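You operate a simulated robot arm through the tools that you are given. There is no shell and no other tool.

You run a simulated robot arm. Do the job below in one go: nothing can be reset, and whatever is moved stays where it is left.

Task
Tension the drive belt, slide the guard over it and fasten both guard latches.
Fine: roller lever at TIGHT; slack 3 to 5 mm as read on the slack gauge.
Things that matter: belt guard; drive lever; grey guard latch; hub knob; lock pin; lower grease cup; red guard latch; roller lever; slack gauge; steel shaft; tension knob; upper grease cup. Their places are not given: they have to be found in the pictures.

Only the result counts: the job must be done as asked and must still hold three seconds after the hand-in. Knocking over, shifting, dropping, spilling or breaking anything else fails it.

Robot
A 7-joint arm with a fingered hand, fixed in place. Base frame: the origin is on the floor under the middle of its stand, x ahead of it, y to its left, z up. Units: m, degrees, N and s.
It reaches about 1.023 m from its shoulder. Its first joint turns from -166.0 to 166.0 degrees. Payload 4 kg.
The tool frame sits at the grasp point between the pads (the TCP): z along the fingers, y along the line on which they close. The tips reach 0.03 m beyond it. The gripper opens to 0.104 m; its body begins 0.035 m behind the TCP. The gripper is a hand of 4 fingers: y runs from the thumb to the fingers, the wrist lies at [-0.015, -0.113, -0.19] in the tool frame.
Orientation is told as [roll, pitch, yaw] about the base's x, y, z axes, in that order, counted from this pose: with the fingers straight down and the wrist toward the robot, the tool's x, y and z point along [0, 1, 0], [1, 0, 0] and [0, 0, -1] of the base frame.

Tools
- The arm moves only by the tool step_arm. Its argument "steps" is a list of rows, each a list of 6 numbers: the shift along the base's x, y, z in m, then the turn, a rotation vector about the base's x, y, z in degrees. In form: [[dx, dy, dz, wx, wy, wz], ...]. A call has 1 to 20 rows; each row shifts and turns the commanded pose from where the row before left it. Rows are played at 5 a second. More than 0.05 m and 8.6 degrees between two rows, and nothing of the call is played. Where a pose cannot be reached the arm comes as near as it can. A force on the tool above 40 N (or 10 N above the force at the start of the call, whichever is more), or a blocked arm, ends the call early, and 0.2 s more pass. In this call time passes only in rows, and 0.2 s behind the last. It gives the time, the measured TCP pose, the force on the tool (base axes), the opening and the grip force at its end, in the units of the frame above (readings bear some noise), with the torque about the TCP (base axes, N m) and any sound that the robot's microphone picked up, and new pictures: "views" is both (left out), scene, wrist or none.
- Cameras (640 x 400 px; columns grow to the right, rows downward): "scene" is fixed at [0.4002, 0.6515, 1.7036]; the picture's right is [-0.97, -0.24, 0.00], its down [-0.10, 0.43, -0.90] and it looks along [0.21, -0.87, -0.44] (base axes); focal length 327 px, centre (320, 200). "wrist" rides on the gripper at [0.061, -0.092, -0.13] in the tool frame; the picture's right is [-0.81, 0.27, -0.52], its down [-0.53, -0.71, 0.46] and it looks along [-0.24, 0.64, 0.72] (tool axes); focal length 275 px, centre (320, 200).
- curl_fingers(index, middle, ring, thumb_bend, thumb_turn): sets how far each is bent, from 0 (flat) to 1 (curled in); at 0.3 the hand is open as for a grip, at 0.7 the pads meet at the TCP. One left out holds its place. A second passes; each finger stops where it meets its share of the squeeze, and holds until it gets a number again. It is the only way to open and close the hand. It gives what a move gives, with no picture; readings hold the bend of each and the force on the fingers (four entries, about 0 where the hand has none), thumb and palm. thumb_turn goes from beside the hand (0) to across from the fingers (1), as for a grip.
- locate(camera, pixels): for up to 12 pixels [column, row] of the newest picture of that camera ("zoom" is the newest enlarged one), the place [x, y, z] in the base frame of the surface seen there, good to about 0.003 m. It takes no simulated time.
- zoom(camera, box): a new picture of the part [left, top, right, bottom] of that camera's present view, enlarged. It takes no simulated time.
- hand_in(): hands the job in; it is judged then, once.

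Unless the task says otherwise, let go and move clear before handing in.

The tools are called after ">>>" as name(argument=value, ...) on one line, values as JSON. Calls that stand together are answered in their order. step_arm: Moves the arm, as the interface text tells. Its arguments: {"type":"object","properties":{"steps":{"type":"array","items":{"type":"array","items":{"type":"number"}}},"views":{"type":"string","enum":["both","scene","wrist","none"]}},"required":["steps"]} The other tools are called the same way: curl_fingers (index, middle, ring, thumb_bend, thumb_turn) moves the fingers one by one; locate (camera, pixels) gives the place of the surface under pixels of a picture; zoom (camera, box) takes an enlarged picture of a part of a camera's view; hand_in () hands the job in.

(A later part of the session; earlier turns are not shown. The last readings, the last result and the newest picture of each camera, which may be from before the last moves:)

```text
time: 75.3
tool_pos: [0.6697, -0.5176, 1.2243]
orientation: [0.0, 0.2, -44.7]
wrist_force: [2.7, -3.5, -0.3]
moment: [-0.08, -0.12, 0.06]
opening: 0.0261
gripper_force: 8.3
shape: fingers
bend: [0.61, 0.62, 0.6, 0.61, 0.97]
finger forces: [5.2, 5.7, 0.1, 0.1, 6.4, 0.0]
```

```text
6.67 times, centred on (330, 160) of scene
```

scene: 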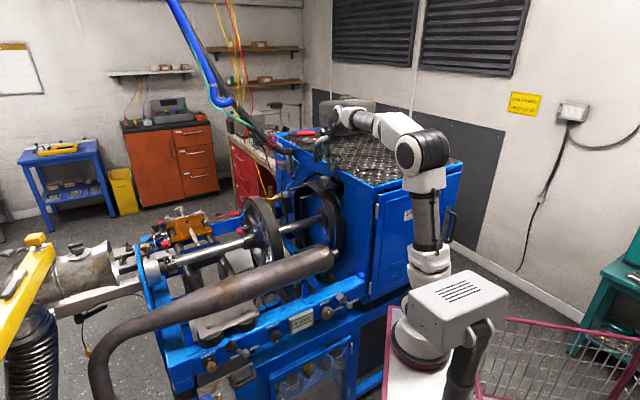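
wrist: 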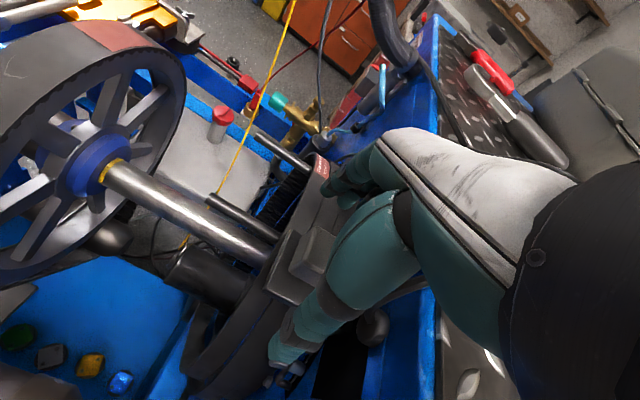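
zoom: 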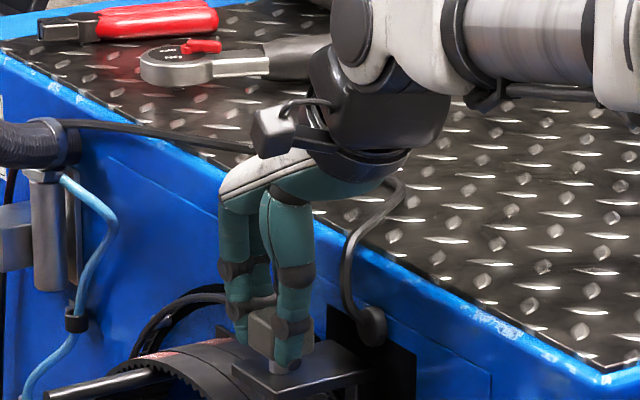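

The cube is gripped by index, middle and thumb. I'll squeeze harder and then try a small pull along the shaft direction.

>>> curl_fingers(index=0.8, middle=0.8, thumb_bend=0.8)

>>> step_arm(steps=[[0.005, 0.005, 0, 0, 0, 0], [0.005, 0.005, 0, 0, 0, 0], [0.007, 0.007, 0, 0, 0, 0], [0.007, 0.007, 0, 0, 0, 0]], views="both")

>>> zoom(camera="scene", box=[280, 130, 376, 200])

```text
time: 76.3
tool_pos: [0.6694, -0.5167, 1.2242]
orientation: [0.0, 0.2, -44.6]
wrist_force: [-3.3, -0.2, -4.3]
moment: [-0.04, 0.07, 0.16]
opening: 0.0248
gripper_force: 19.4
shape: fingers
bend: [0.61, 0.62, 0.6, 0.62, 0.97]
finger forces: [8.9, 8.8, 0.0, 0.0, 19.7, 0.0]
```

```text
time: 77.3
tool_pos: [0.6942, -0.4927, 1.2229]
orientation: [0.0, 0.1, -44.7]
wrist_force: [1.0, 0.2, -5.0]
moment: [-0.05, -0.08, 0.19]
opening: 0.0246
gripper_force: 19.2
shape: fingers
bend: [0.61, 0.61, 0.6, 0.62, 0.97]
finger forces: [9.7, 9.6, 0.0, 0.0, 18.7, 0.0]
```

scene: 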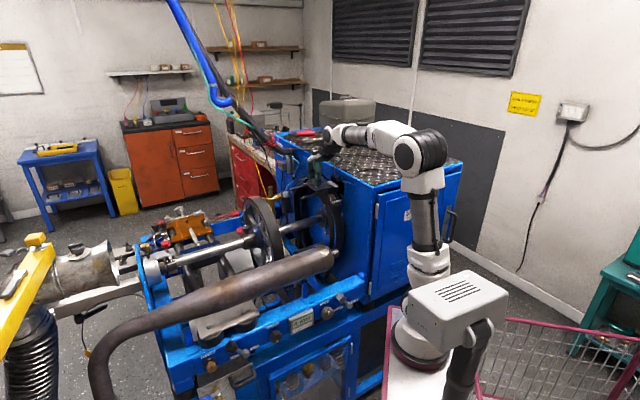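
wrist: 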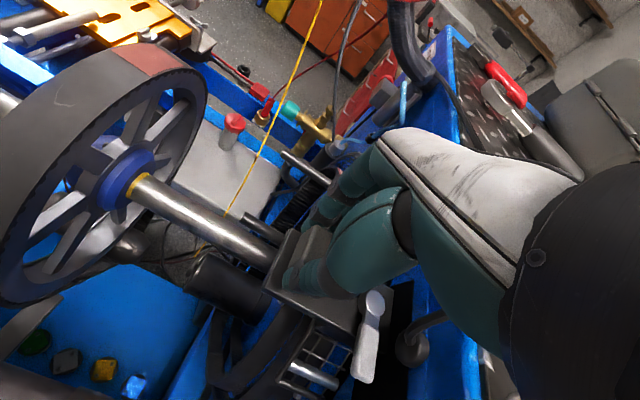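

```text
5.71 times, centred on (328, 165) of scene
```

zoom: 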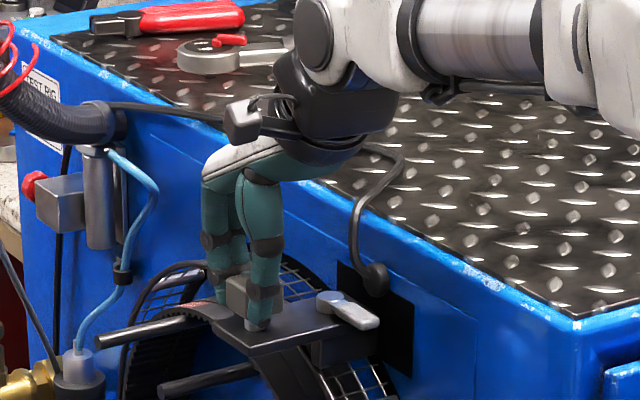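

The guard slides freely, its wire cage is emerging, and a grey latch lever has appeared on the bracket behind the cube (wrist (370,335)). I'll continue pulling along the same line.

>>> step_arm(steps=[[0.01, 0.01, 0, 0, 0, 0], [0.01, 0.01, 0, 0, 0, 0], [0.01, 0.01, 0, 0, 0, 0], [0.01, 0.01, 0, 0, 0, 0]], views="both")

>>> zoom(camera="scene", box=[270, 130, 376, 210])

```text
time: 78.3
tool_pos: [0.7327, -0.4531, 1.2233]
orientation: [-0.1, 0.0, -44.6]
wrist_force: [2.3, 0.9, -0.7]
moment: [-0.04, -0.15, 0.21]
opening: 0.0244
gripper_force: 19.0
shape: fingers
bend: [0.6, 0.61, 0.6, 0.63, 0.97]
finger forces: [10.1, 10.0, 0.1, 0.0, 18.6, 0.1]
```

scene: 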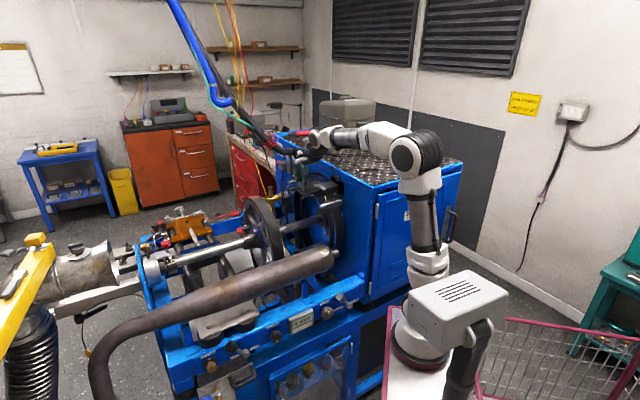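
wrist: 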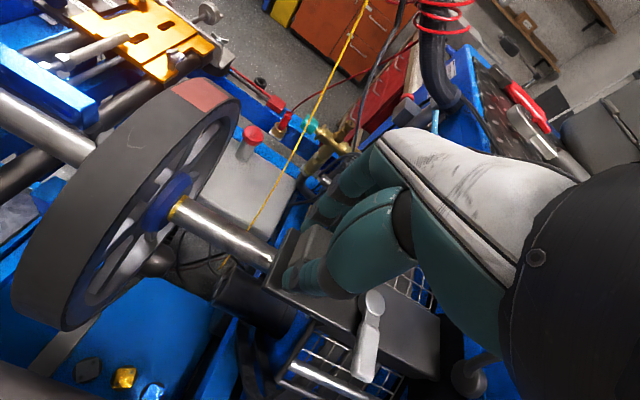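

```text
5.00 times, centred on (323, 170) of scene
```

zoom: 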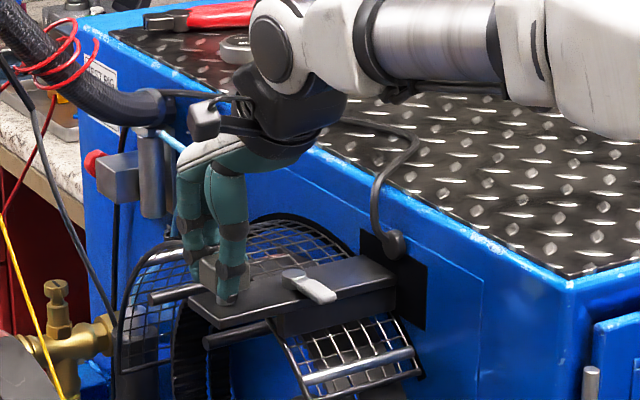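

The cage keeps coming out smoothly with little force. I'll pull further in 2 cm rows.

>>> step_arm(steps=[[0.014, 0.014, 0, 0, 0, 0], [0.014, 0.014, 0, 0, 0, 0], [0.014, 0.014, 0, 0, 0, 0], [0.014, 0.014, 0, 0, 0, 0]], views="both")

>>> zoom(camera="scene", box=[250, 130, 370, 230])

```text
time: 79.3
tool_pos: [0.79, -0.3958, 1.2229]
orientation: [0.2, 0.0, -44.6]
wrist_force: [3.8, 1.2, 3.5]
moment: [-0.04, -0.14, 0.22]
opening: 0.0247
gripper_force: 20.2
shape: fingers
bend: [0.6, 0.61, 0.6, 0.63, 0.97]
finger forces: [10.5, 10.5, 0.1, 0.0, 19.1, 0.0]
```

scene: 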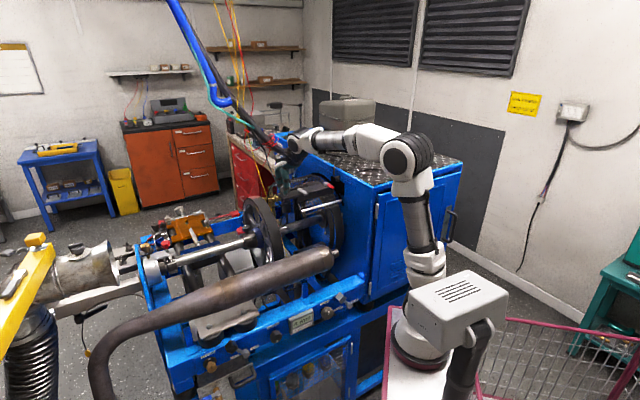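
wrist: 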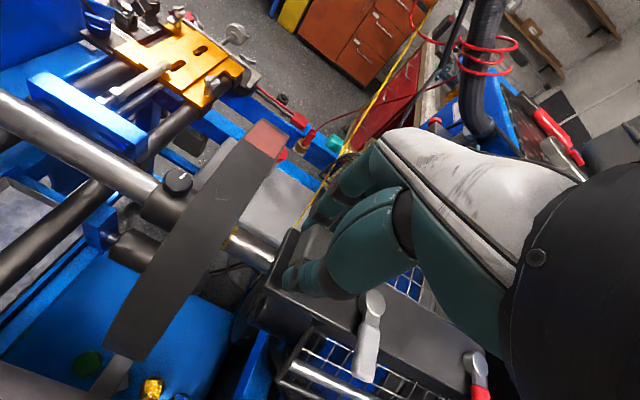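

```text
4.00 times, centred on (310, 180) of scene
```

zoom: 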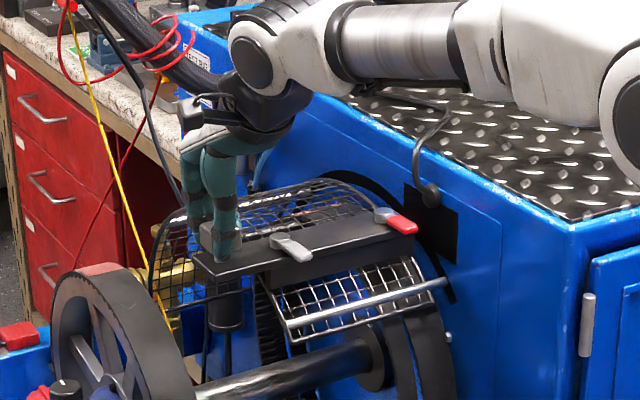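

A red latch lever has now appeared at the rear of the bracket, so both latches ride on the guard. I'll keep pulling until the guard reaches its stop.

>>> step_arm(steps=[[0.012, 0.012, 0, 0, 0, 0], [0.012, 0.012, 0, 0, 0, 0], [0.012, 0.012, 0, 0, 0, 0], [0.012, 0.012, 0, 0, 0, 0]], views="both")

>>> zoom(camera="scene", box=[240, 130, 360, 230])

```text
time: 80.3
tool_pos: [0.838, -0.3476, 1.224]
orientation: [0.0, 0.0, -44.6]
wrist_force: [4.4, 0.0, 0.2]
moment: [-0.08, -0.11, 0.23]
opening: 0.0249
gripper_force: 19.4
shape: fingers
bend: [0.6, 0.61, 0.6, 0.64, 0.97]
finger forces: [10.4, 10.6, 0.0, 0.0, 18.2, 0.1]
```

scene: 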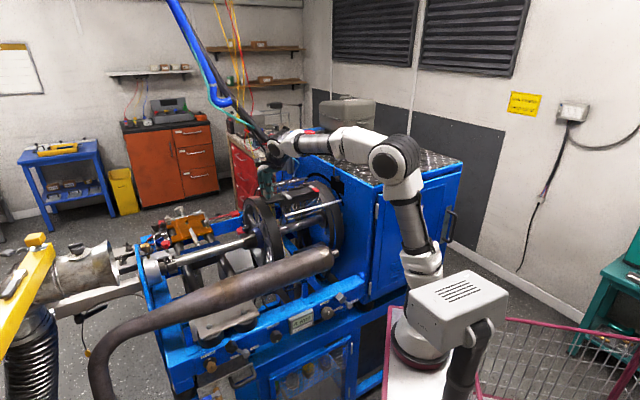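
wrist: 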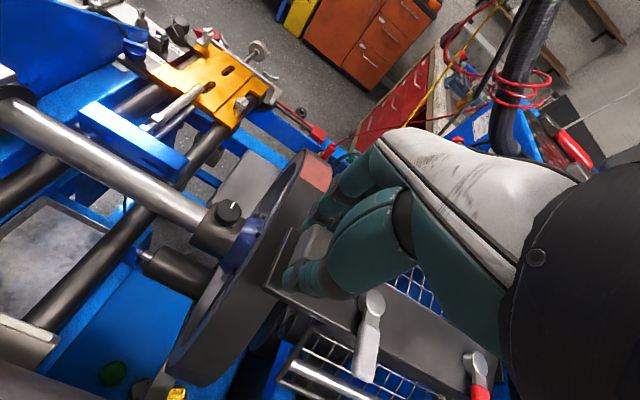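

```text
4.00 times, centred on (300, 180) of scene
```

zoom: 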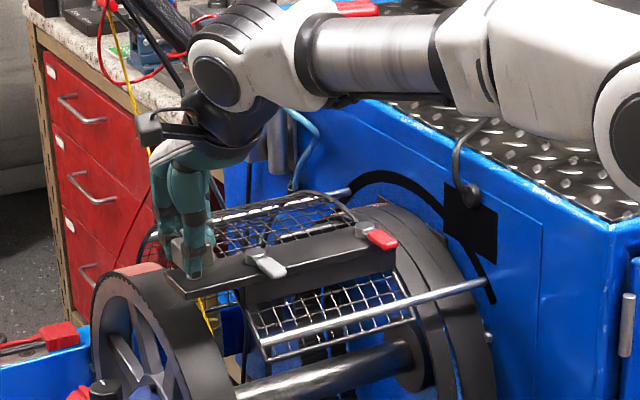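

The guard has left the slot and rides on two rails toward the wheel with low force. I'll continue, watching for the stop.

>>> step_arm(steps=[[0.011, 0.011, 0, 0, 0, 0], [0.011, 0.011, 0, 0, 0, 0], [0.011, 0.011, 0, 0, 0, 0], [0.011, 0.011, 0, 0, 0, 0]], views="both")

>>> zoom(camera="scene", box=[220, 140, 350, 240])

```text
time: 81.3
tool_pos: [0.8816, -0.3043, 1.2235]
orientation: [0.1, 0.1, -44.6]
wrist_force: [3.3, 0.6, -3.6]
moment: [-0.01, -0.13, 0.19]
opening: 0.0248
gripper_force: 19.1
shape: fingers
bend: [0.6, 0.61, 0.6, 0.64, 0.97]
finger forces: [10.0, 9.7, 0.1, 0.1, 18.1, 0.0]
```

scene: 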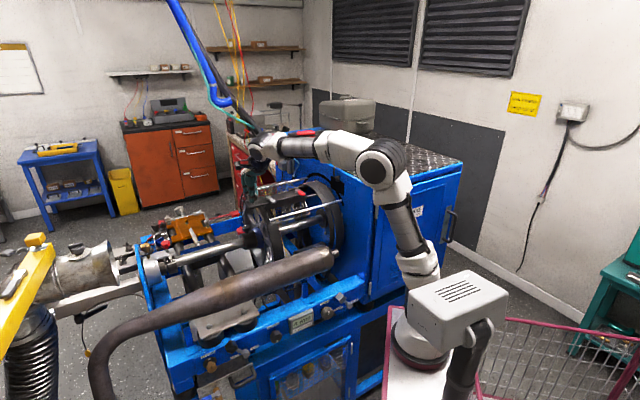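
wrist: 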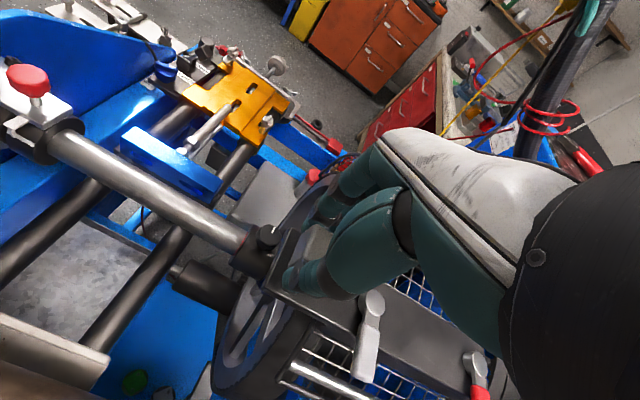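

```text
4.00 times, centred on (285, 190) of scene
```

zoom: 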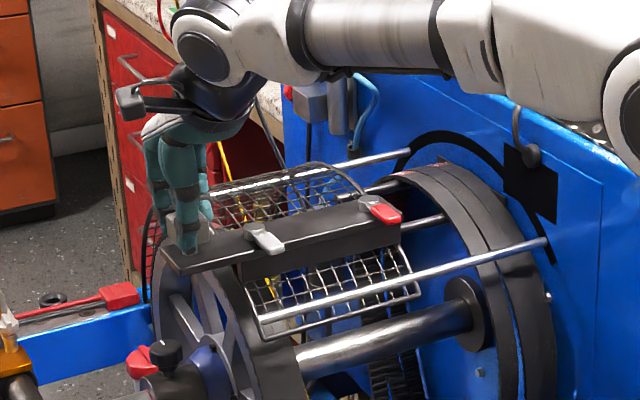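

The cage is now partly over the wheel. Continuing to pull toward the end stop.

>>> step_arm(steps=[[0.01, 0.01, 0, 0, 0, 0], [0.01, 0.01, 0, 0, 0, 0], [0.01, 0.01, 0, 0, 0, 0], [0.01, 0.01, 0, 0, 0, 0]], views="both")

>>> zoom(camera="scene", box=[220, 140, 350, 240])

```text
time: 82.3
tool_pos: [0.9206, -0.2631, 1.2219]
orientation: [0.1, -0.1, -44.7]
wrist_force: [6.5, -3.0, 1.0]
moment: [-0.2, -0.2, 0.19]
opening: 0.025
gripper_force: 20.0
shape: fingers
bend: [0.59, 0.6, 0.6, 0.65, 0.97]
finger forces: [11.5, 11.7, 0.0, 0.1, 16.5, 0.1]
```

scene: 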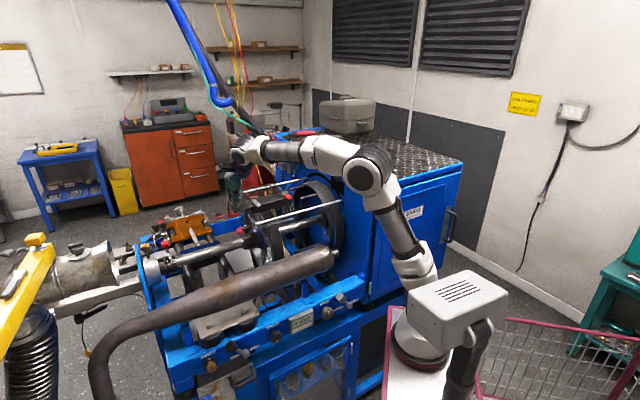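
wrist: 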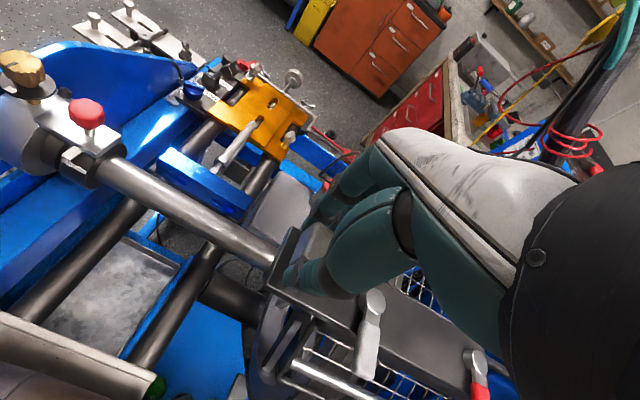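

```text
4.00 times, centred on (285, 190) of scene
```

zoom: 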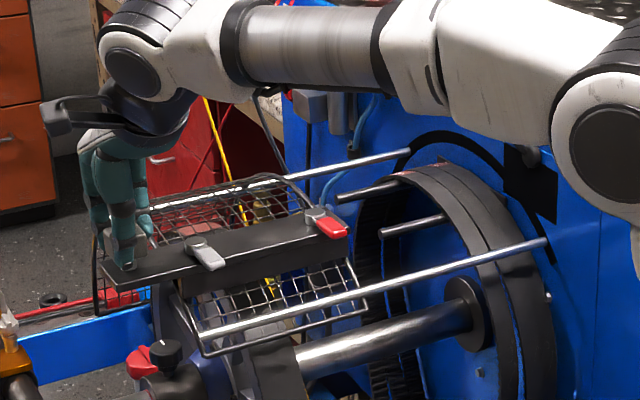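

The cage is now over the wheel and resistance is still small. I'll go on in smaller rows to feel for the stop.

>>> step_arm(steps=[[0.007, 0.007, 0, 0, 0, 0], [0.007, 0.007, 0, 0, 0, 0], [0.007, 0.007, 0, 0, 0, 0]], views="both")

>>> zoom(camera="scene", box=[210, 140, 340, 240])

```text
time: 83.1
tool_pos: [0.9415, -0.2429, 1.2234]
orientation: [0.1, 0.2, -44.7]
wrist_force: [3.3, 0.0, 0.1]
moment: [-0.06, -0.12, 0.19]
opening: 0.025
gripper_force: 19.4
shape: fingers
bend: [0.59, 0.6, 0.6, 0.65, 0.97]
finger forces: [10.0, 10.2, 0.0, 0.0, 18.4, 0.0]
```

scene: 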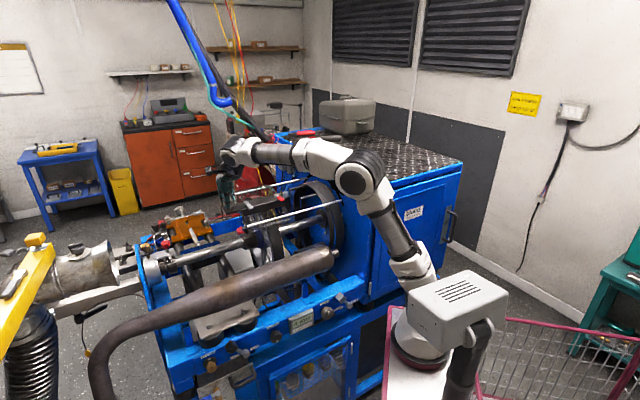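
wrist: 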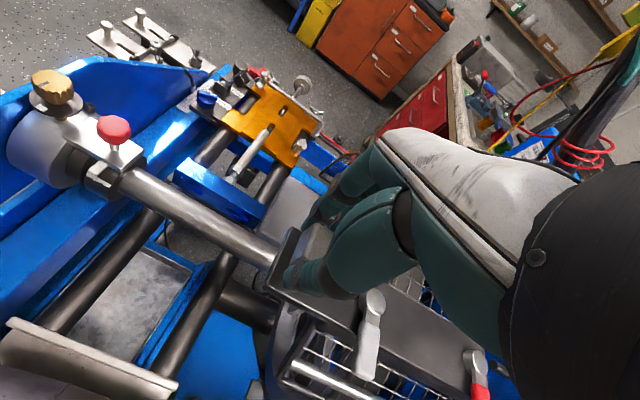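

```text
4.00 times, centred on (275, 190) of scene
```

zoom: 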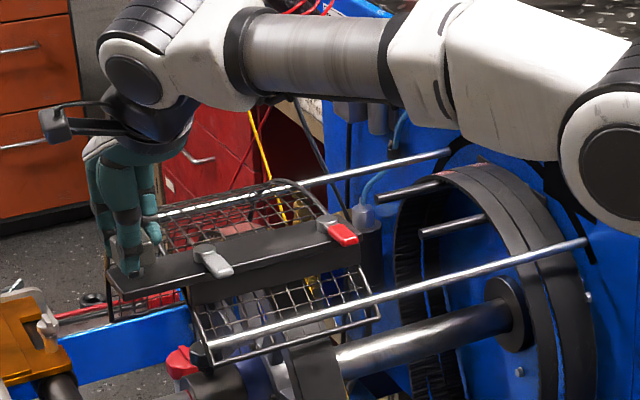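

The wheel seems well under the cage now and there is still no stop. I'll locate the cage's front and rear edges, the rails and the wheel to see how far it should go.

>>> locate(camera="zoom", pixels=[[205, 345], [372, 300], [378, 320], [210, 362], [190, 285], [360, 255], [300, 250], [215, 262], [340, 232], [120, 290], [300, 370], [450, 280]])

>>> zoom(camera="scene", box=[230, 190, 310, 240])

>>> zoom(camera="wrist", box=[240, 220, 500, 400])

```text
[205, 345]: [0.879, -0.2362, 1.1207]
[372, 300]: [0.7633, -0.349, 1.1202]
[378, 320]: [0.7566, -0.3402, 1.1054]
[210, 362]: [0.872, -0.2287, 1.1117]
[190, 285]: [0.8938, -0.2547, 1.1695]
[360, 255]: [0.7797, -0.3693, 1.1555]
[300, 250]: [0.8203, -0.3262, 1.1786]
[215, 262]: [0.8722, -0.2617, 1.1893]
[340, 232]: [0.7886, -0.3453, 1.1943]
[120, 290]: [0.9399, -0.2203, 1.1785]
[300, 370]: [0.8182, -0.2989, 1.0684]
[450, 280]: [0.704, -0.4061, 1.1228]
```

```text
8.00 times, centred on (270, 215) of scene
```

zoom: 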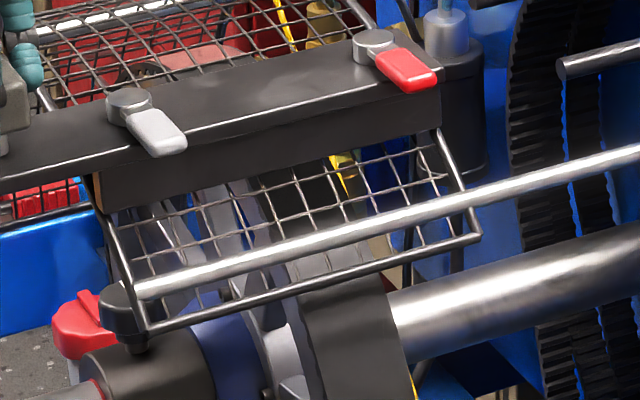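

```text
2.22 times, centred on (370, 310) of wrist
```

zoom: 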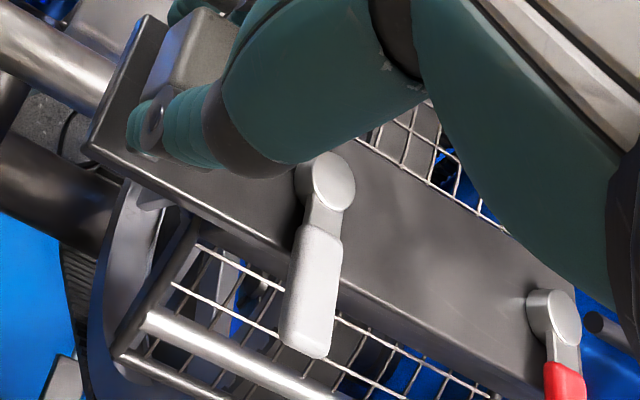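

The cage spans roughly a 0.29-0.455 with the wheel rim at about 0.325-0.385, so the belt is already covered. I'll still feel for an end stop with 7 mm rows.

>>> step_arm(steps=[[0.005, 0.005, 0, 0, 0, 0], [0.005, 0.005, 0, 0, 0, 0], [0.005, 0.005, 0, 0, 0, 0]], views="none")

>>> zoom(camera="scene", box=[230, 190, 310, 240])

```text
time: 83.9
tool_pos: [0.956, -0.2275, 1.2222]
orientation: [0.1, 0.1, -44.6]
wrist_force: [1.1, 0.0, 1.3]
moment: [-0.08, -0.11, 0.17]
opening: 0.0247
gripper_force: 20.1
shape: fingers
bend: [0.59, 0.6, 0.6, 0.65, 0.97]
finger forces: [10.0, 10.3, 0.1, 0.0, 19.4, 0.1]
```

```text
8.00 times, centred on (270, 215) of scene
```

zoom: 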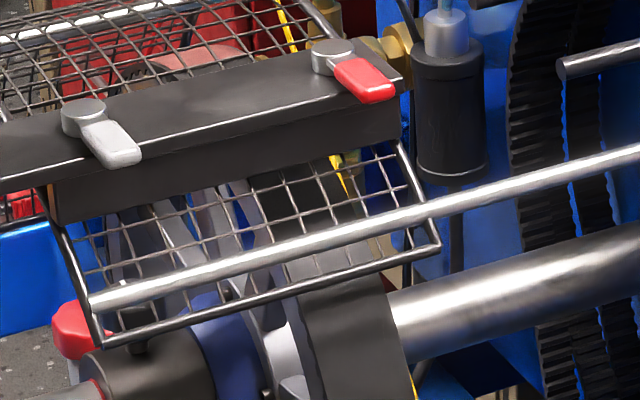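

No stop yet. I'll continue in small rows until the force rises.

>>> step_arm(steps=[[0.005, 0.005, 0, 0, 0, 0], [0.005, 0.005, 0, 0, 0, 0], [0.005, 0.005, 0, 0, 0, 0], [0.005, 0.005, 0, 0, 0, 0]], views="none")

>>> zoom(camera="scene", box=[220, 180, 316, 240])

```text
time: 84.9
tool_pos: [0.9749, -0.2111, 1.2238]
orientation: [-0.1, 0.2, -44.8]
wrist_force: [-13.7, -9.2, -5.1]
moment: [-0.24, 0.22, 0.17]
opening: 0.0185
gripper_force: 16.0
shape: fingers
bend: [0.66, 0.61, 0.59, 0.64, 1.0]
finger forces: [4.7, 10.2, 0.6, 0.1, 17.6, 0.0]
```

```text
6.67 times, centred on (268, 210) of scene
```

zoom: 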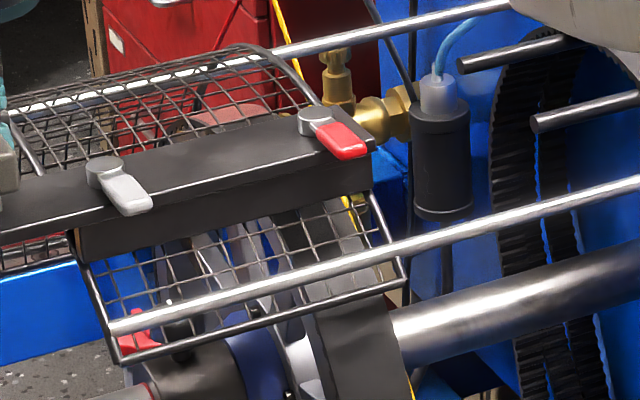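

The force rose to about 16 N along the pull, so the guard has reached its stop. I'll check the cage's position and look at the latches from the wrist camera.

>>> locate(camera="zoom", pixels=[[110, 170], [128, 192], [145, 205], [312, 120], [340, 138], [360, 150], [115, 325], [400, 265], [100, 210], [370, 160], [350, 330], [20, 195]])

>>> step_arm(steps=[[-0.001, -0.001, 0, 0, 0, 0]], views="wrist")

>>> zoom(camera="wrist", box=[240, 220, 500, 400])

```text
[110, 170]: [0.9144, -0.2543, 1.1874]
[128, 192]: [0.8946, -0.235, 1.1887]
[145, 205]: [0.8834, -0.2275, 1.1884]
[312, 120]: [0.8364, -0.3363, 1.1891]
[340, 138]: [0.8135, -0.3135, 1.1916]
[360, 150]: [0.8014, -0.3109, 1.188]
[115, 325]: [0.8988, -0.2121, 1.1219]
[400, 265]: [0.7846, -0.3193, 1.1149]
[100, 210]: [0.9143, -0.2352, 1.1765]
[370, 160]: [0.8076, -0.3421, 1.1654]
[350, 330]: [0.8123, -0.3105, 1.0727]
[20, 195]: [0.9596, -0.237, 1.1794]
```

```text
time: 85.3
tool_pos: [0.9752, -0.2106, 1.2232]
orientation: [-0.1, 0.2, -44.7]
wrist_force: [-12.4, -8.4, -6.7]
moment: [-0.23, 0.22, 0.12]
opening: 0.0178
gripper_force: 16.5
shape: fingers
bend: [0.66, 0.61, 0.59, 0.64, 1.0]
finger forces: [4.8, 10.3, 0.7, 0.0, 17.2, 0.0]
```

wrist: 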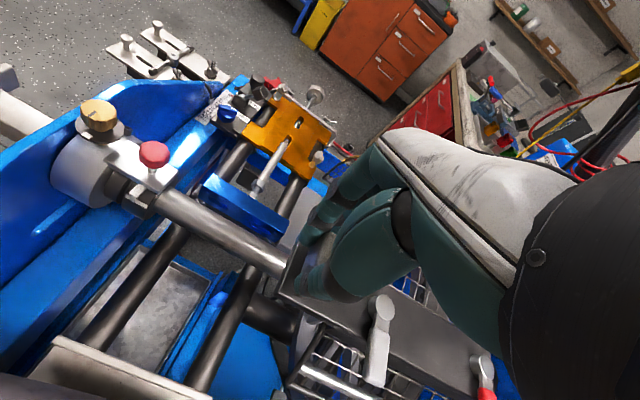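

```text
2.22 times, centred on (370, 310) of wrist
```

zoom: 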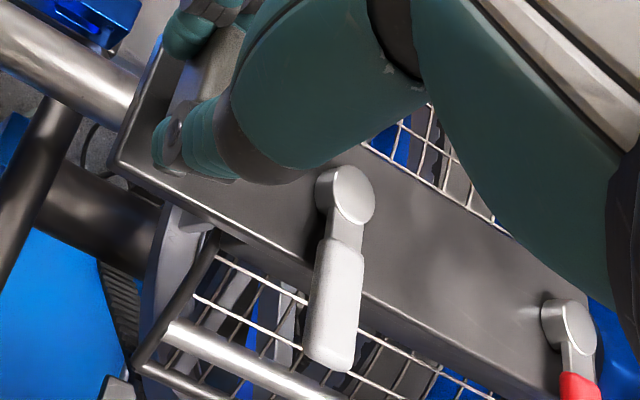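

The grey latch pivots near (0.914, -0.254, 1.187) with its arm pointing toward me, and the red one is near (0.836, -0.336, 1.189), likewise. I'll release the cube, lift off and look at them closely.

>>> curl_fingers(index=0.35, middle=0.35, ring=0.35, thumb_bend=0.35)

>>> step_arm(steps=[[0, 0, 0.03, 0, 0, 0], [0, 0, 0.04, 0, 0, 0], [0, 0, 0.04, 0, 0, 0]], views="both")

>>> zoom(camera="scene", box=[220, 180, 316, 240])

>>> zoom(camera="wrist", box=[220, 220, 480, 400])

```text
time: 86.3
tool_pos: [0.9761, -0.2099, 1.2235]
orientation: [0.0, 0.0, -44.8]
wrist_force: [0.6, 0.3, 0.6]
moment: [0.01, 0.0, -0.01]
opening: 0.0902
gripper_force: 0.0
shape: fingers
bend: [0.35, 0.35, 0.35, 0.35, 0.98]
finger forces: [0.0, 0.1, 0.0, 0.0, 0.1, 0.0]
```

```text
time: 87.1
tool_pos: [0.9754, -0.2097, 1.3327]
orientation: [-0.1, 0.1, -44.8]
wrist_force: [0.1, 0.1, 1.4]
moment: [0.02, -0.02, -0.05]
opening: 0.0903
gripper_force: 0.0
shape: fingers
bend: [0.35, 0.35, 0.35, 0.35, 0.98]
finger forces: [0.1, 0.0, 0.1, 0.1, 0.0, 0.1]
```

scene: 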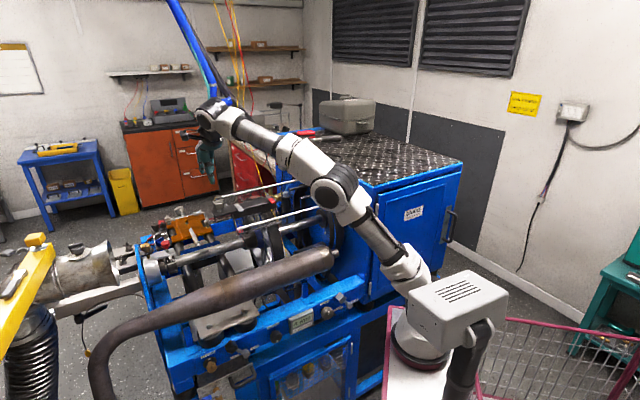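
wrist: 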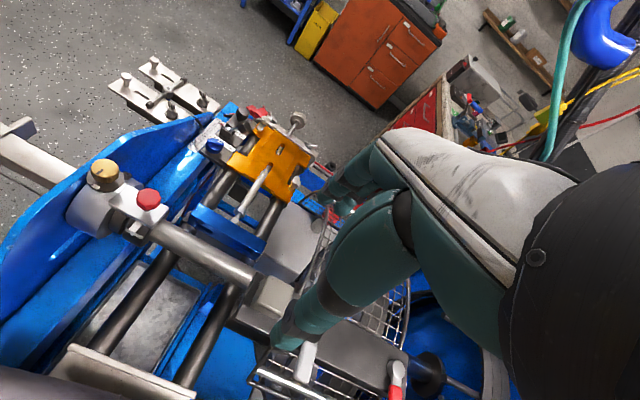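

```text
6.67 times, centred on (268, 210) of scene
```

zoom: 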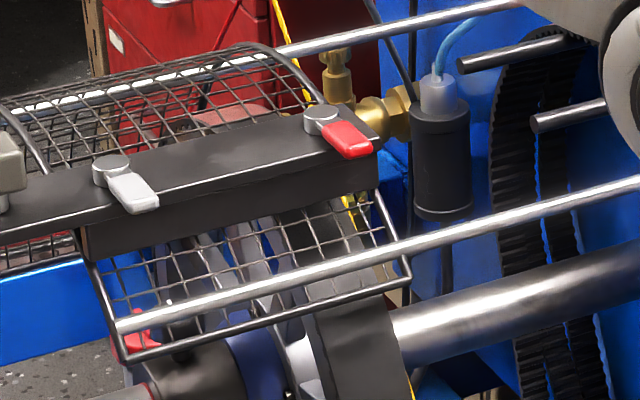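

```text
2.22 times, centred on (350, 310) of wrist
```

zoom: 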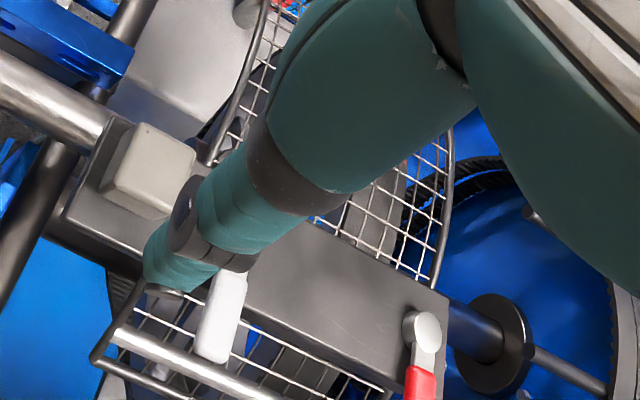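

The guard stayed in place after release. I'll locate the latch arms' ends and pivots more exactly to see their present angles.

>>> zoom(camera="scene", box=[226, 190, 282, 225])

>>> locate(camera="zoom", pixels=[[170, 105], [195, 130], [230, 170], [250, 195], [262, 205], [140, 95], [200, 95], [525, 20], [545, 35], [570, 60], [600, 85], [615, 90]])

```text
11.43 times, centred on (254, 208) of scene
```

zoom: 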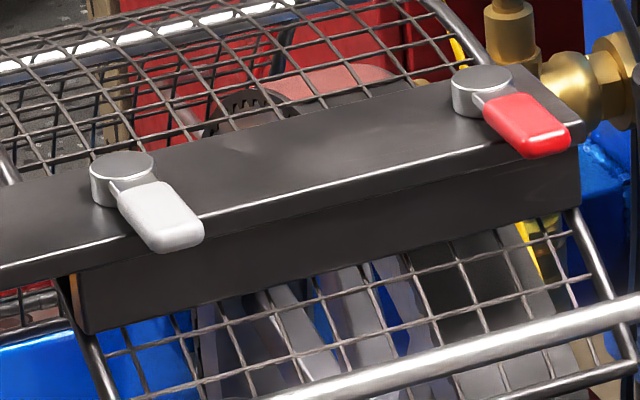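

```text
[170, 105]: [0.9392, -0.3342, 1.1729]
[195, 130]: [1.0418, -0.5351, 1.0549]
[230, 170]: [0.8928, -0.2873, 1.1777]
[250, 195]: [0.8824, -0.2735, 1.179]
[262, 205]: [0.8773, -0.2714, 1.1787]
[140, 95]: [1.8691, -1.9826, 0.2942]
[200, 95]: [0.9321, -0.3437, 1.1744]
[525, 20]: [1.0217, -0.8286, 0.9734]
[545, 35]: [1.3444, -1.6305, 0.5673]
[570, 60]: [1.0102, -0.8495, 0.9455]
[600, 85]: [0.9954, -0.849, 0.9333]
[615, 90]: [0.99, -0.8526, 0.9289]
```

>>> locate(camera="zoom", pixels=[[122, 165], [105, 160], [140, 160], [135, 195], [160, 215], [185, 235], [195, 240], [482, 78], [500, 90], [525, 120], [550, 138], [565, 145]])

```text
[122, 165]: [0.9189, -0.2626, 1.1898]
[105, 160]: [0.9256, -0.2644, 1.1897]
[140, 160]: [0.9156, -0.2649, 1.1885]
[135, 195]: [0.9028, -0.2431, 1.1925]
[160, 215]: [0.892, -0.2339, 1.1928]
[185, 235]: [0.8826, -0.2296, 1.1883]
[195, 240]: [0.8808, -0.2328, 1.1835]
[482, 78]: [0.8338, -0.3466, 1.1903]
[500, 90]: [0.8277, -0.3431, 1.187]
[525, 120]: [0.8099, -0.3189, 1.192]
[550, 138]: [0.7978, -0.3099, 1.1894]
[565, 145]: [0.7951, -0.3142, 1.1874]
```

Both arms point straight toward me from pivots at about l=0.835, so each probably swings 90° one way to fasten. I'll close the fingers to a narrow tip and position them between the two latches, above the beam, to test the grey one.

>>> curl_fingers(index=0.67, middle=0.67, ring=0.67, thumb_bend=0.67)

>>> step_arm(steps=[[-0.031, -0.011, 0, 0, 0, 0], [-0.031, -0.011, 0, 0, 0, 0], [-0.031, -0.011, 0, 0, 0, 0], [-0.029, -0.01, 0, 0, 0, 0], [0, 0, -0.035, 0, 0, 0], [0, 0, -0.035, 0, 0, 0]], views="both")

>>> zoom(camera="scene", box=[220, 170, 316, 230])

>>> zoom(camera="wrist", box=[220, 180, 420, 360])

```text
time: 88.1
tool_pos: [0.9747, -0.2094, 1.3335]
orientation: [0.1, 0.1, -44.7]
wrist_force: [-0.4, -0.4, 0.3]
moment: [0.01, 0.01, -0.01]
opening: 0.0087
gripper_force: 0.0
shape: fingers
bend: [0.67, 0.67, 0.67, 0.67, 0.98]
finger forces: [0.0, 0.0, 0.0, 0.0, 0.0, 0.1]
```

```text
time: 89.5
tool_pos: [0.8527, -0.2531, 1.2637]
orientation: [0.0, 0.2, -44.7]
wrist_force: [-0.1, 0.5, -0.2]
moment: [-0.02, -0.01, 0.02]
opening: 0.0089
gripper_force: 0.1
shape: fingers
bend: [0.67, 0.67, 0.67, 0.67, 0.98]
finger forces: [0.1, 0.0, 0.1, 0.0, 0.0, 0.0]
```

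scene: 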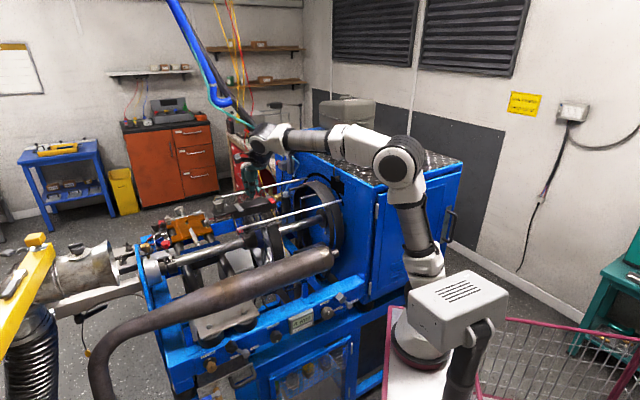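
wrist: 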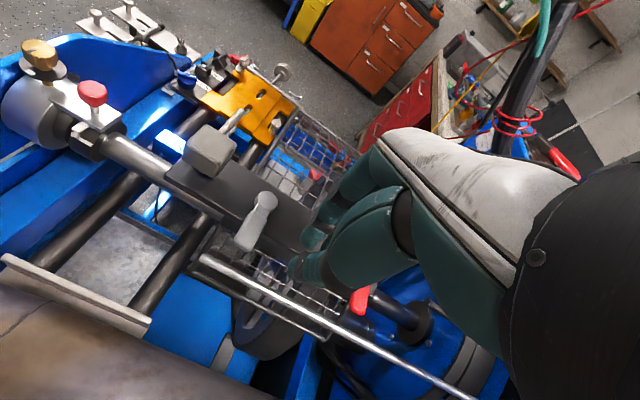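

```text
6.67 times, centred on (268, 200) of scene
```

zoom: 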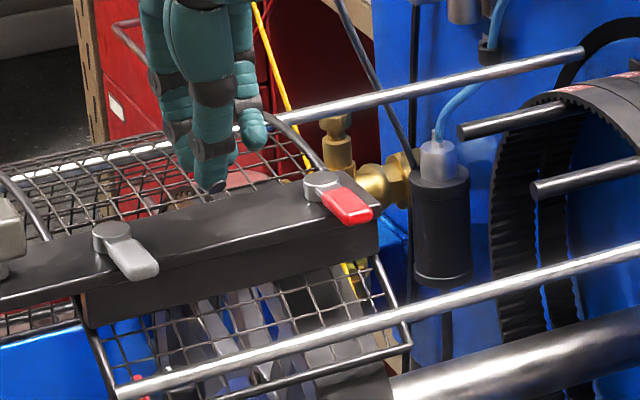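

```text
2.22 times, centred on (320, 270) of wrist
```

zoom: 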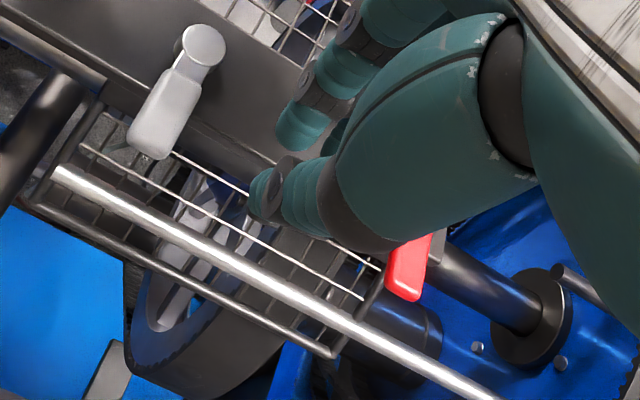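

The tip is aligned between the latches at l≈0.78. I'll go down to z≈1.20 and then push the grey arm gently toward the cube side to see whether it turns.

>>> step_arm(steps=[[-0.002, 0.002, -0.03, 0, 0, 0], [0, 0, -0.032, 0, 0, 0], [0.007, 0.007, 0, 0, 0, 0], [0.007, 0.007, 0, 0, 0, 0]], views="wrist")

>>> zoom(camera="scene", box=[220, 170, 316, 230])

>>> zoom(camera="wrist", box=[220, 180, 420, 360])

```text
time: 90.5
tool_pos: [0.8666, -0.2385, 1.2008]
orientation: [-0.1, 0.2, -44.7]
wrist_force: [-2.7, -3.1, 0.5]
moment: [-0.02, 0.04, -0.08]
opening: 0.0082
gripper_force: 2.1
shape: fingers
bend: [0.67, 0.67, 0.67, 0.67, 0.98]
finger forces: [4.3, 0.0, 0.1, 0.0, 0.0, 0.0]
```

wrist: 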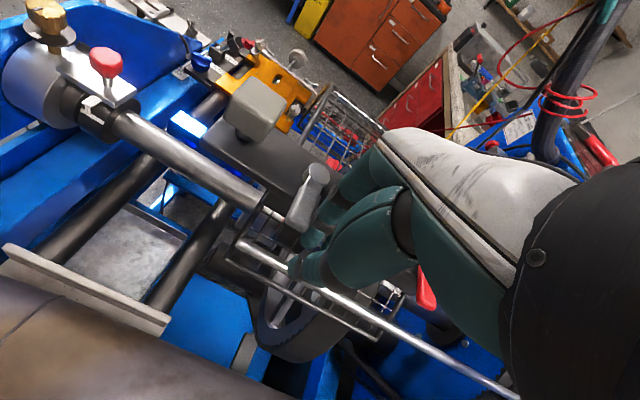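

```text
6.67 times, centred on (268, 200) of scene
```

zoom: 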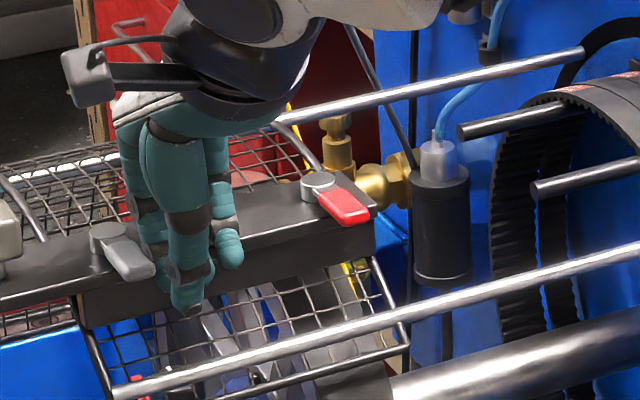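

```text
2.22 times, centred on (320, 270) of wrist
```

zoom: 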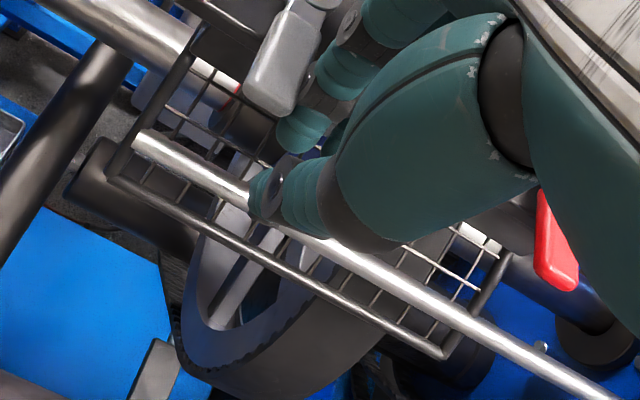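

The index finger now touches the grey arm with about 4 N. I'll push 1.5 cm more to see if it turns this way.

>>> step_arm(steps=[[0.005, 0.005, 0, 0, 0, 0], [0.005, 0.005, 0, 0, 0, 0]], views="none")

>>> zoom(camera="scene", box=[220, 170, 316, 230])

```text
time: 91.2
tool_pos: [0.8713, -0.2356, 1.2046]
orientation: [-0.2, -0.2, -45.4]
wrist_force: [-15.8, -15.6, 9.3]
moment: [-0.3, 0.14, -0.29]
opening: 0.0047
gripper_force: 12.9
shape: fingers
bend: [0.7, 0.67, 0.67, 0.67, 0.98]
finger forces: [26.6, 0.0, 0.1, 0.1, 0.0, 0.1]
stopped in row 2: the force on the tool passed its limit at 41 N (the readings are from after the stop); the commanded pose is now the measured one
```

```text
6.67 times, centred on (268, 200) of scene
```

zoom: 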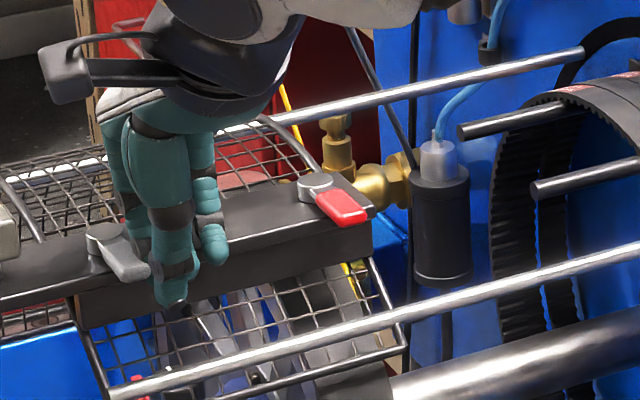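

Pushing toward the cube side is blocked at 41 N, so the latch must swing the other way. I'll back off, lift over the grey arm and come down on its other side.

>>> step_arm(steps=[[-0.01, -0.01, 0, 0, 0, 0], [0, 0, 0.035, 0, 0, 0], [0, 0, 0.03, 0, 0, 0], [0.03, 0.03, 0, 0, 0, 0], [0.03, 0.03, 0, 0, 0, 0], [0.005, 0.01, 0, 0, 0, 0.7]], views="both")

>>> zoom(camera="scene", box=[210, 170, 306, 230])

>>> zoom(camera="wrist", box=[220, 180, 420, 360])

```text
time: 92.6
tool_pos: [0.9283, -0.1718, 1.2676]
orientation: [-0.1, -0.1, -44.4]
wrist_force: [0.0, -0.3, 0.5]
moment: [0.0, -0.04, -0.04]
opening: 0.0086
gripper_force: 0.1
shape: fingers
bend: [0.67, 0.67, 0.67, 0.67, 0.98]
finger forces: [0.0, 0.1, 0.1, 0.0, 0.0, 0.0]
```

scene: 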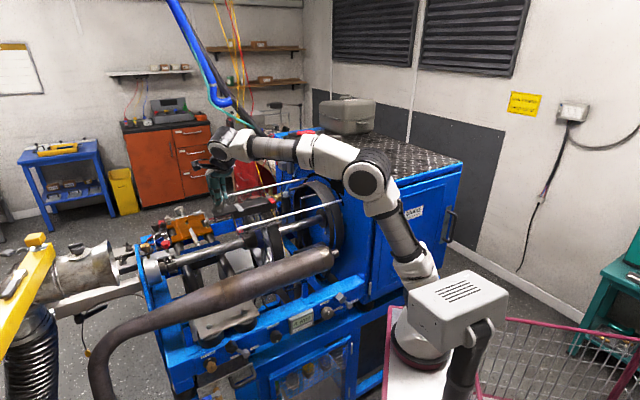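
wrist: 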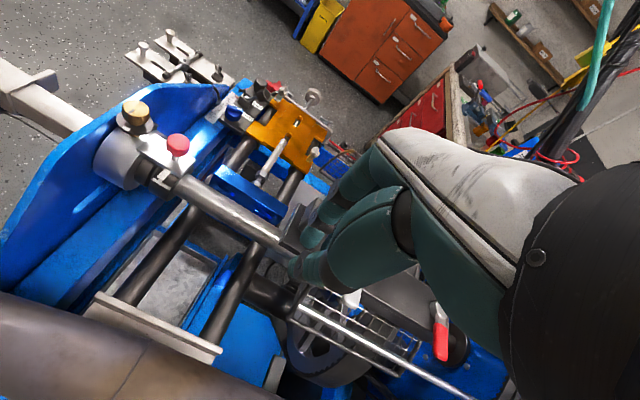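

```text
6.67 times, centred on (258, 200) of scene
```

zoom: 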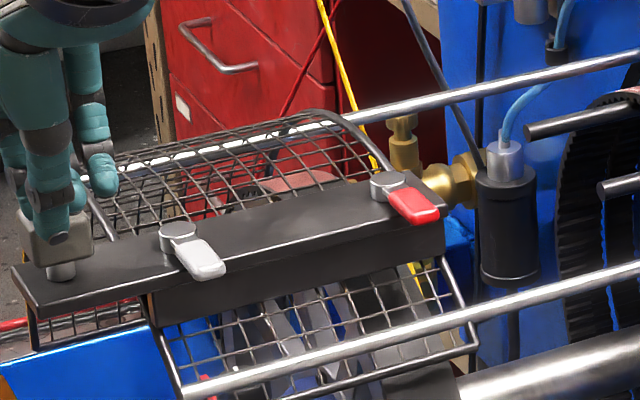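

```text
2.22 times, centred on (320, 270) of wrist
```

zoom: 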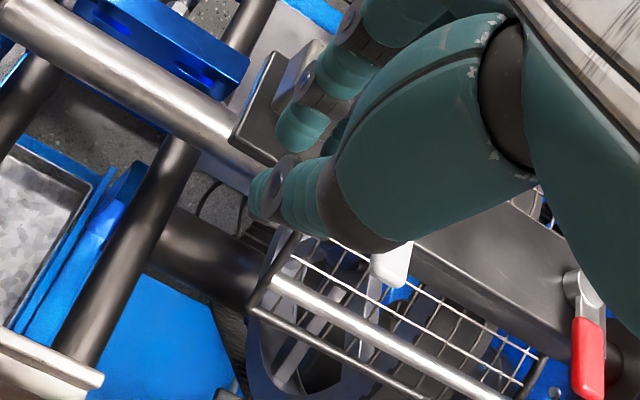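

The guard and latch did not move. I'll descend to z≈1.20 on the cube side of the grey arm and push it toward the housing.

>>> step_arm(steps=[[0, 0, -0.033, 0, 0, 0], [0, 0, -0.033, 0, 0, 0], [-0.005, -0.005, 0, 0, 0, 0], [-0.005, -0.005, 0, 0, 0, 0]], views="none")

>>> zoom(camera="scene", box=[210, 170, 306, 230])

```text
time: 93.6
tool_pos: [0.9189, -0.1809, 1.2022]
orientation: [-0.1, -0.1, -44.3]
wrist_force: [-3.2, 7.2, 0.4]
moment: [-0.12, -0.05, 0.04]
opening: 0.0087
gripper_force: 3.3
shape: fingers
bend: [0.67, 0.7, 0.67, 0.67, 0.98]
finger forces: [0.1, 7.1, 0.0, 0.0, 0.1, 0.0]
```

```text
6.67 times, centred on (258, 200) of scene
```

zoom: 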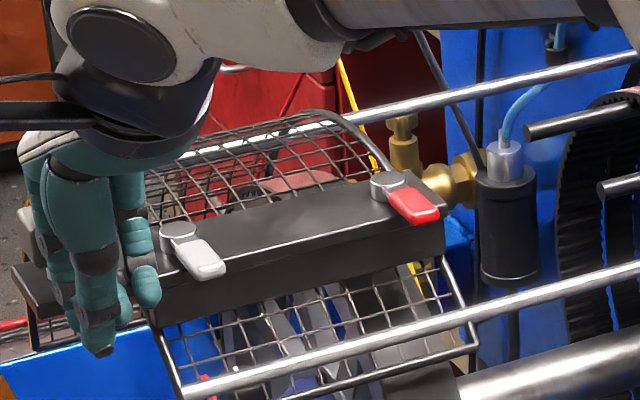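

The middle finger is touching the cube's near face lightly. I'll shift 6 mm toward me and continue pushing the grey arm toward the housing.

>>> step_arm(steps=[[-0.0042, 0.0042, 0, 0, 0, 0], [-0.005, -0.005, 0, 0, 0, 0], [-0.005, -0.005, 0, 0, 0, 0], [-0.005, -0.005, 0, 0, 0, 0]], views="none")

>>> zoom(camera="scene", box=[210, 170, 306, 230])

```text
time: 94.6
tool_pos: [0.9004, -0.193, 1.2014]
orientation: [-0.1, -0.1, -44.3]
wrist_force: [0.5, -0.2, -0.1]
moment: [-0.04, 0.02, 0.01]
opening: 0.0084
gripper_force: 0.6
shape: fingers
bend: [0.67, 0.67, 0.67, 0.67, 0.98]
finger forces: [0.0, 0.1, 1.4, 0.0, 0.0, 0.0]
```

```text
6.67 times, centred on (258, 200) of scene
```

zoom: 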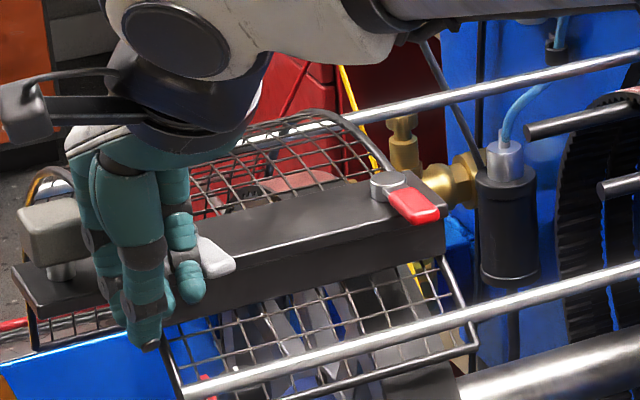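

The grey arm is beginning to rotate with barely 1 N and the guard stays put. I'll follow it further around.

>>> step_arm(steps=[[-0.005, -0.005, 0, 0, 0, 0], [-0.005, -0.005, 0, 0, 0, 0], [-0.004, -0.006, 0, 0, 0, 0]], views="none")

>>> zoom(camera="scene", box=[210, 170, 306, 230])

```text
time: 95.4
tool_pos: [0.8857, -0.207, 1.2012]
orientation: [-0.2, -0.1, -44.4]
wrist_force: [0.1, 0.0, 0.1]
moment: [-0.02, -0.02, -0.01]
opening: 0.0086
gripper_force: 0.2
shape: fingers
bend: [0.67, 0.67, 0.67, 0.67, 0.98]
finger forces: [0.1, 0.0, 0.4, 0.0, 0.1, 0.1]
```

```text
6.67 times, centred on (258, 200) of scene
```

zoom: 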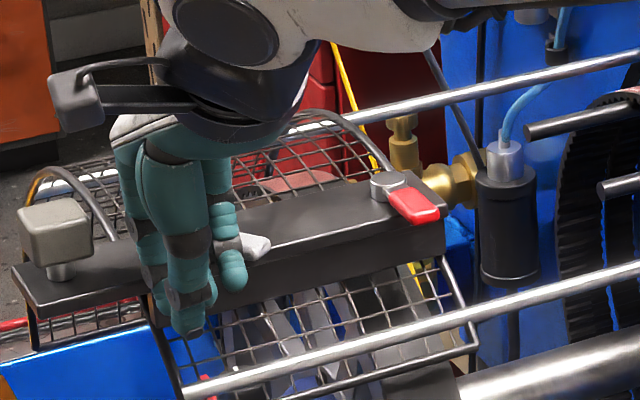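

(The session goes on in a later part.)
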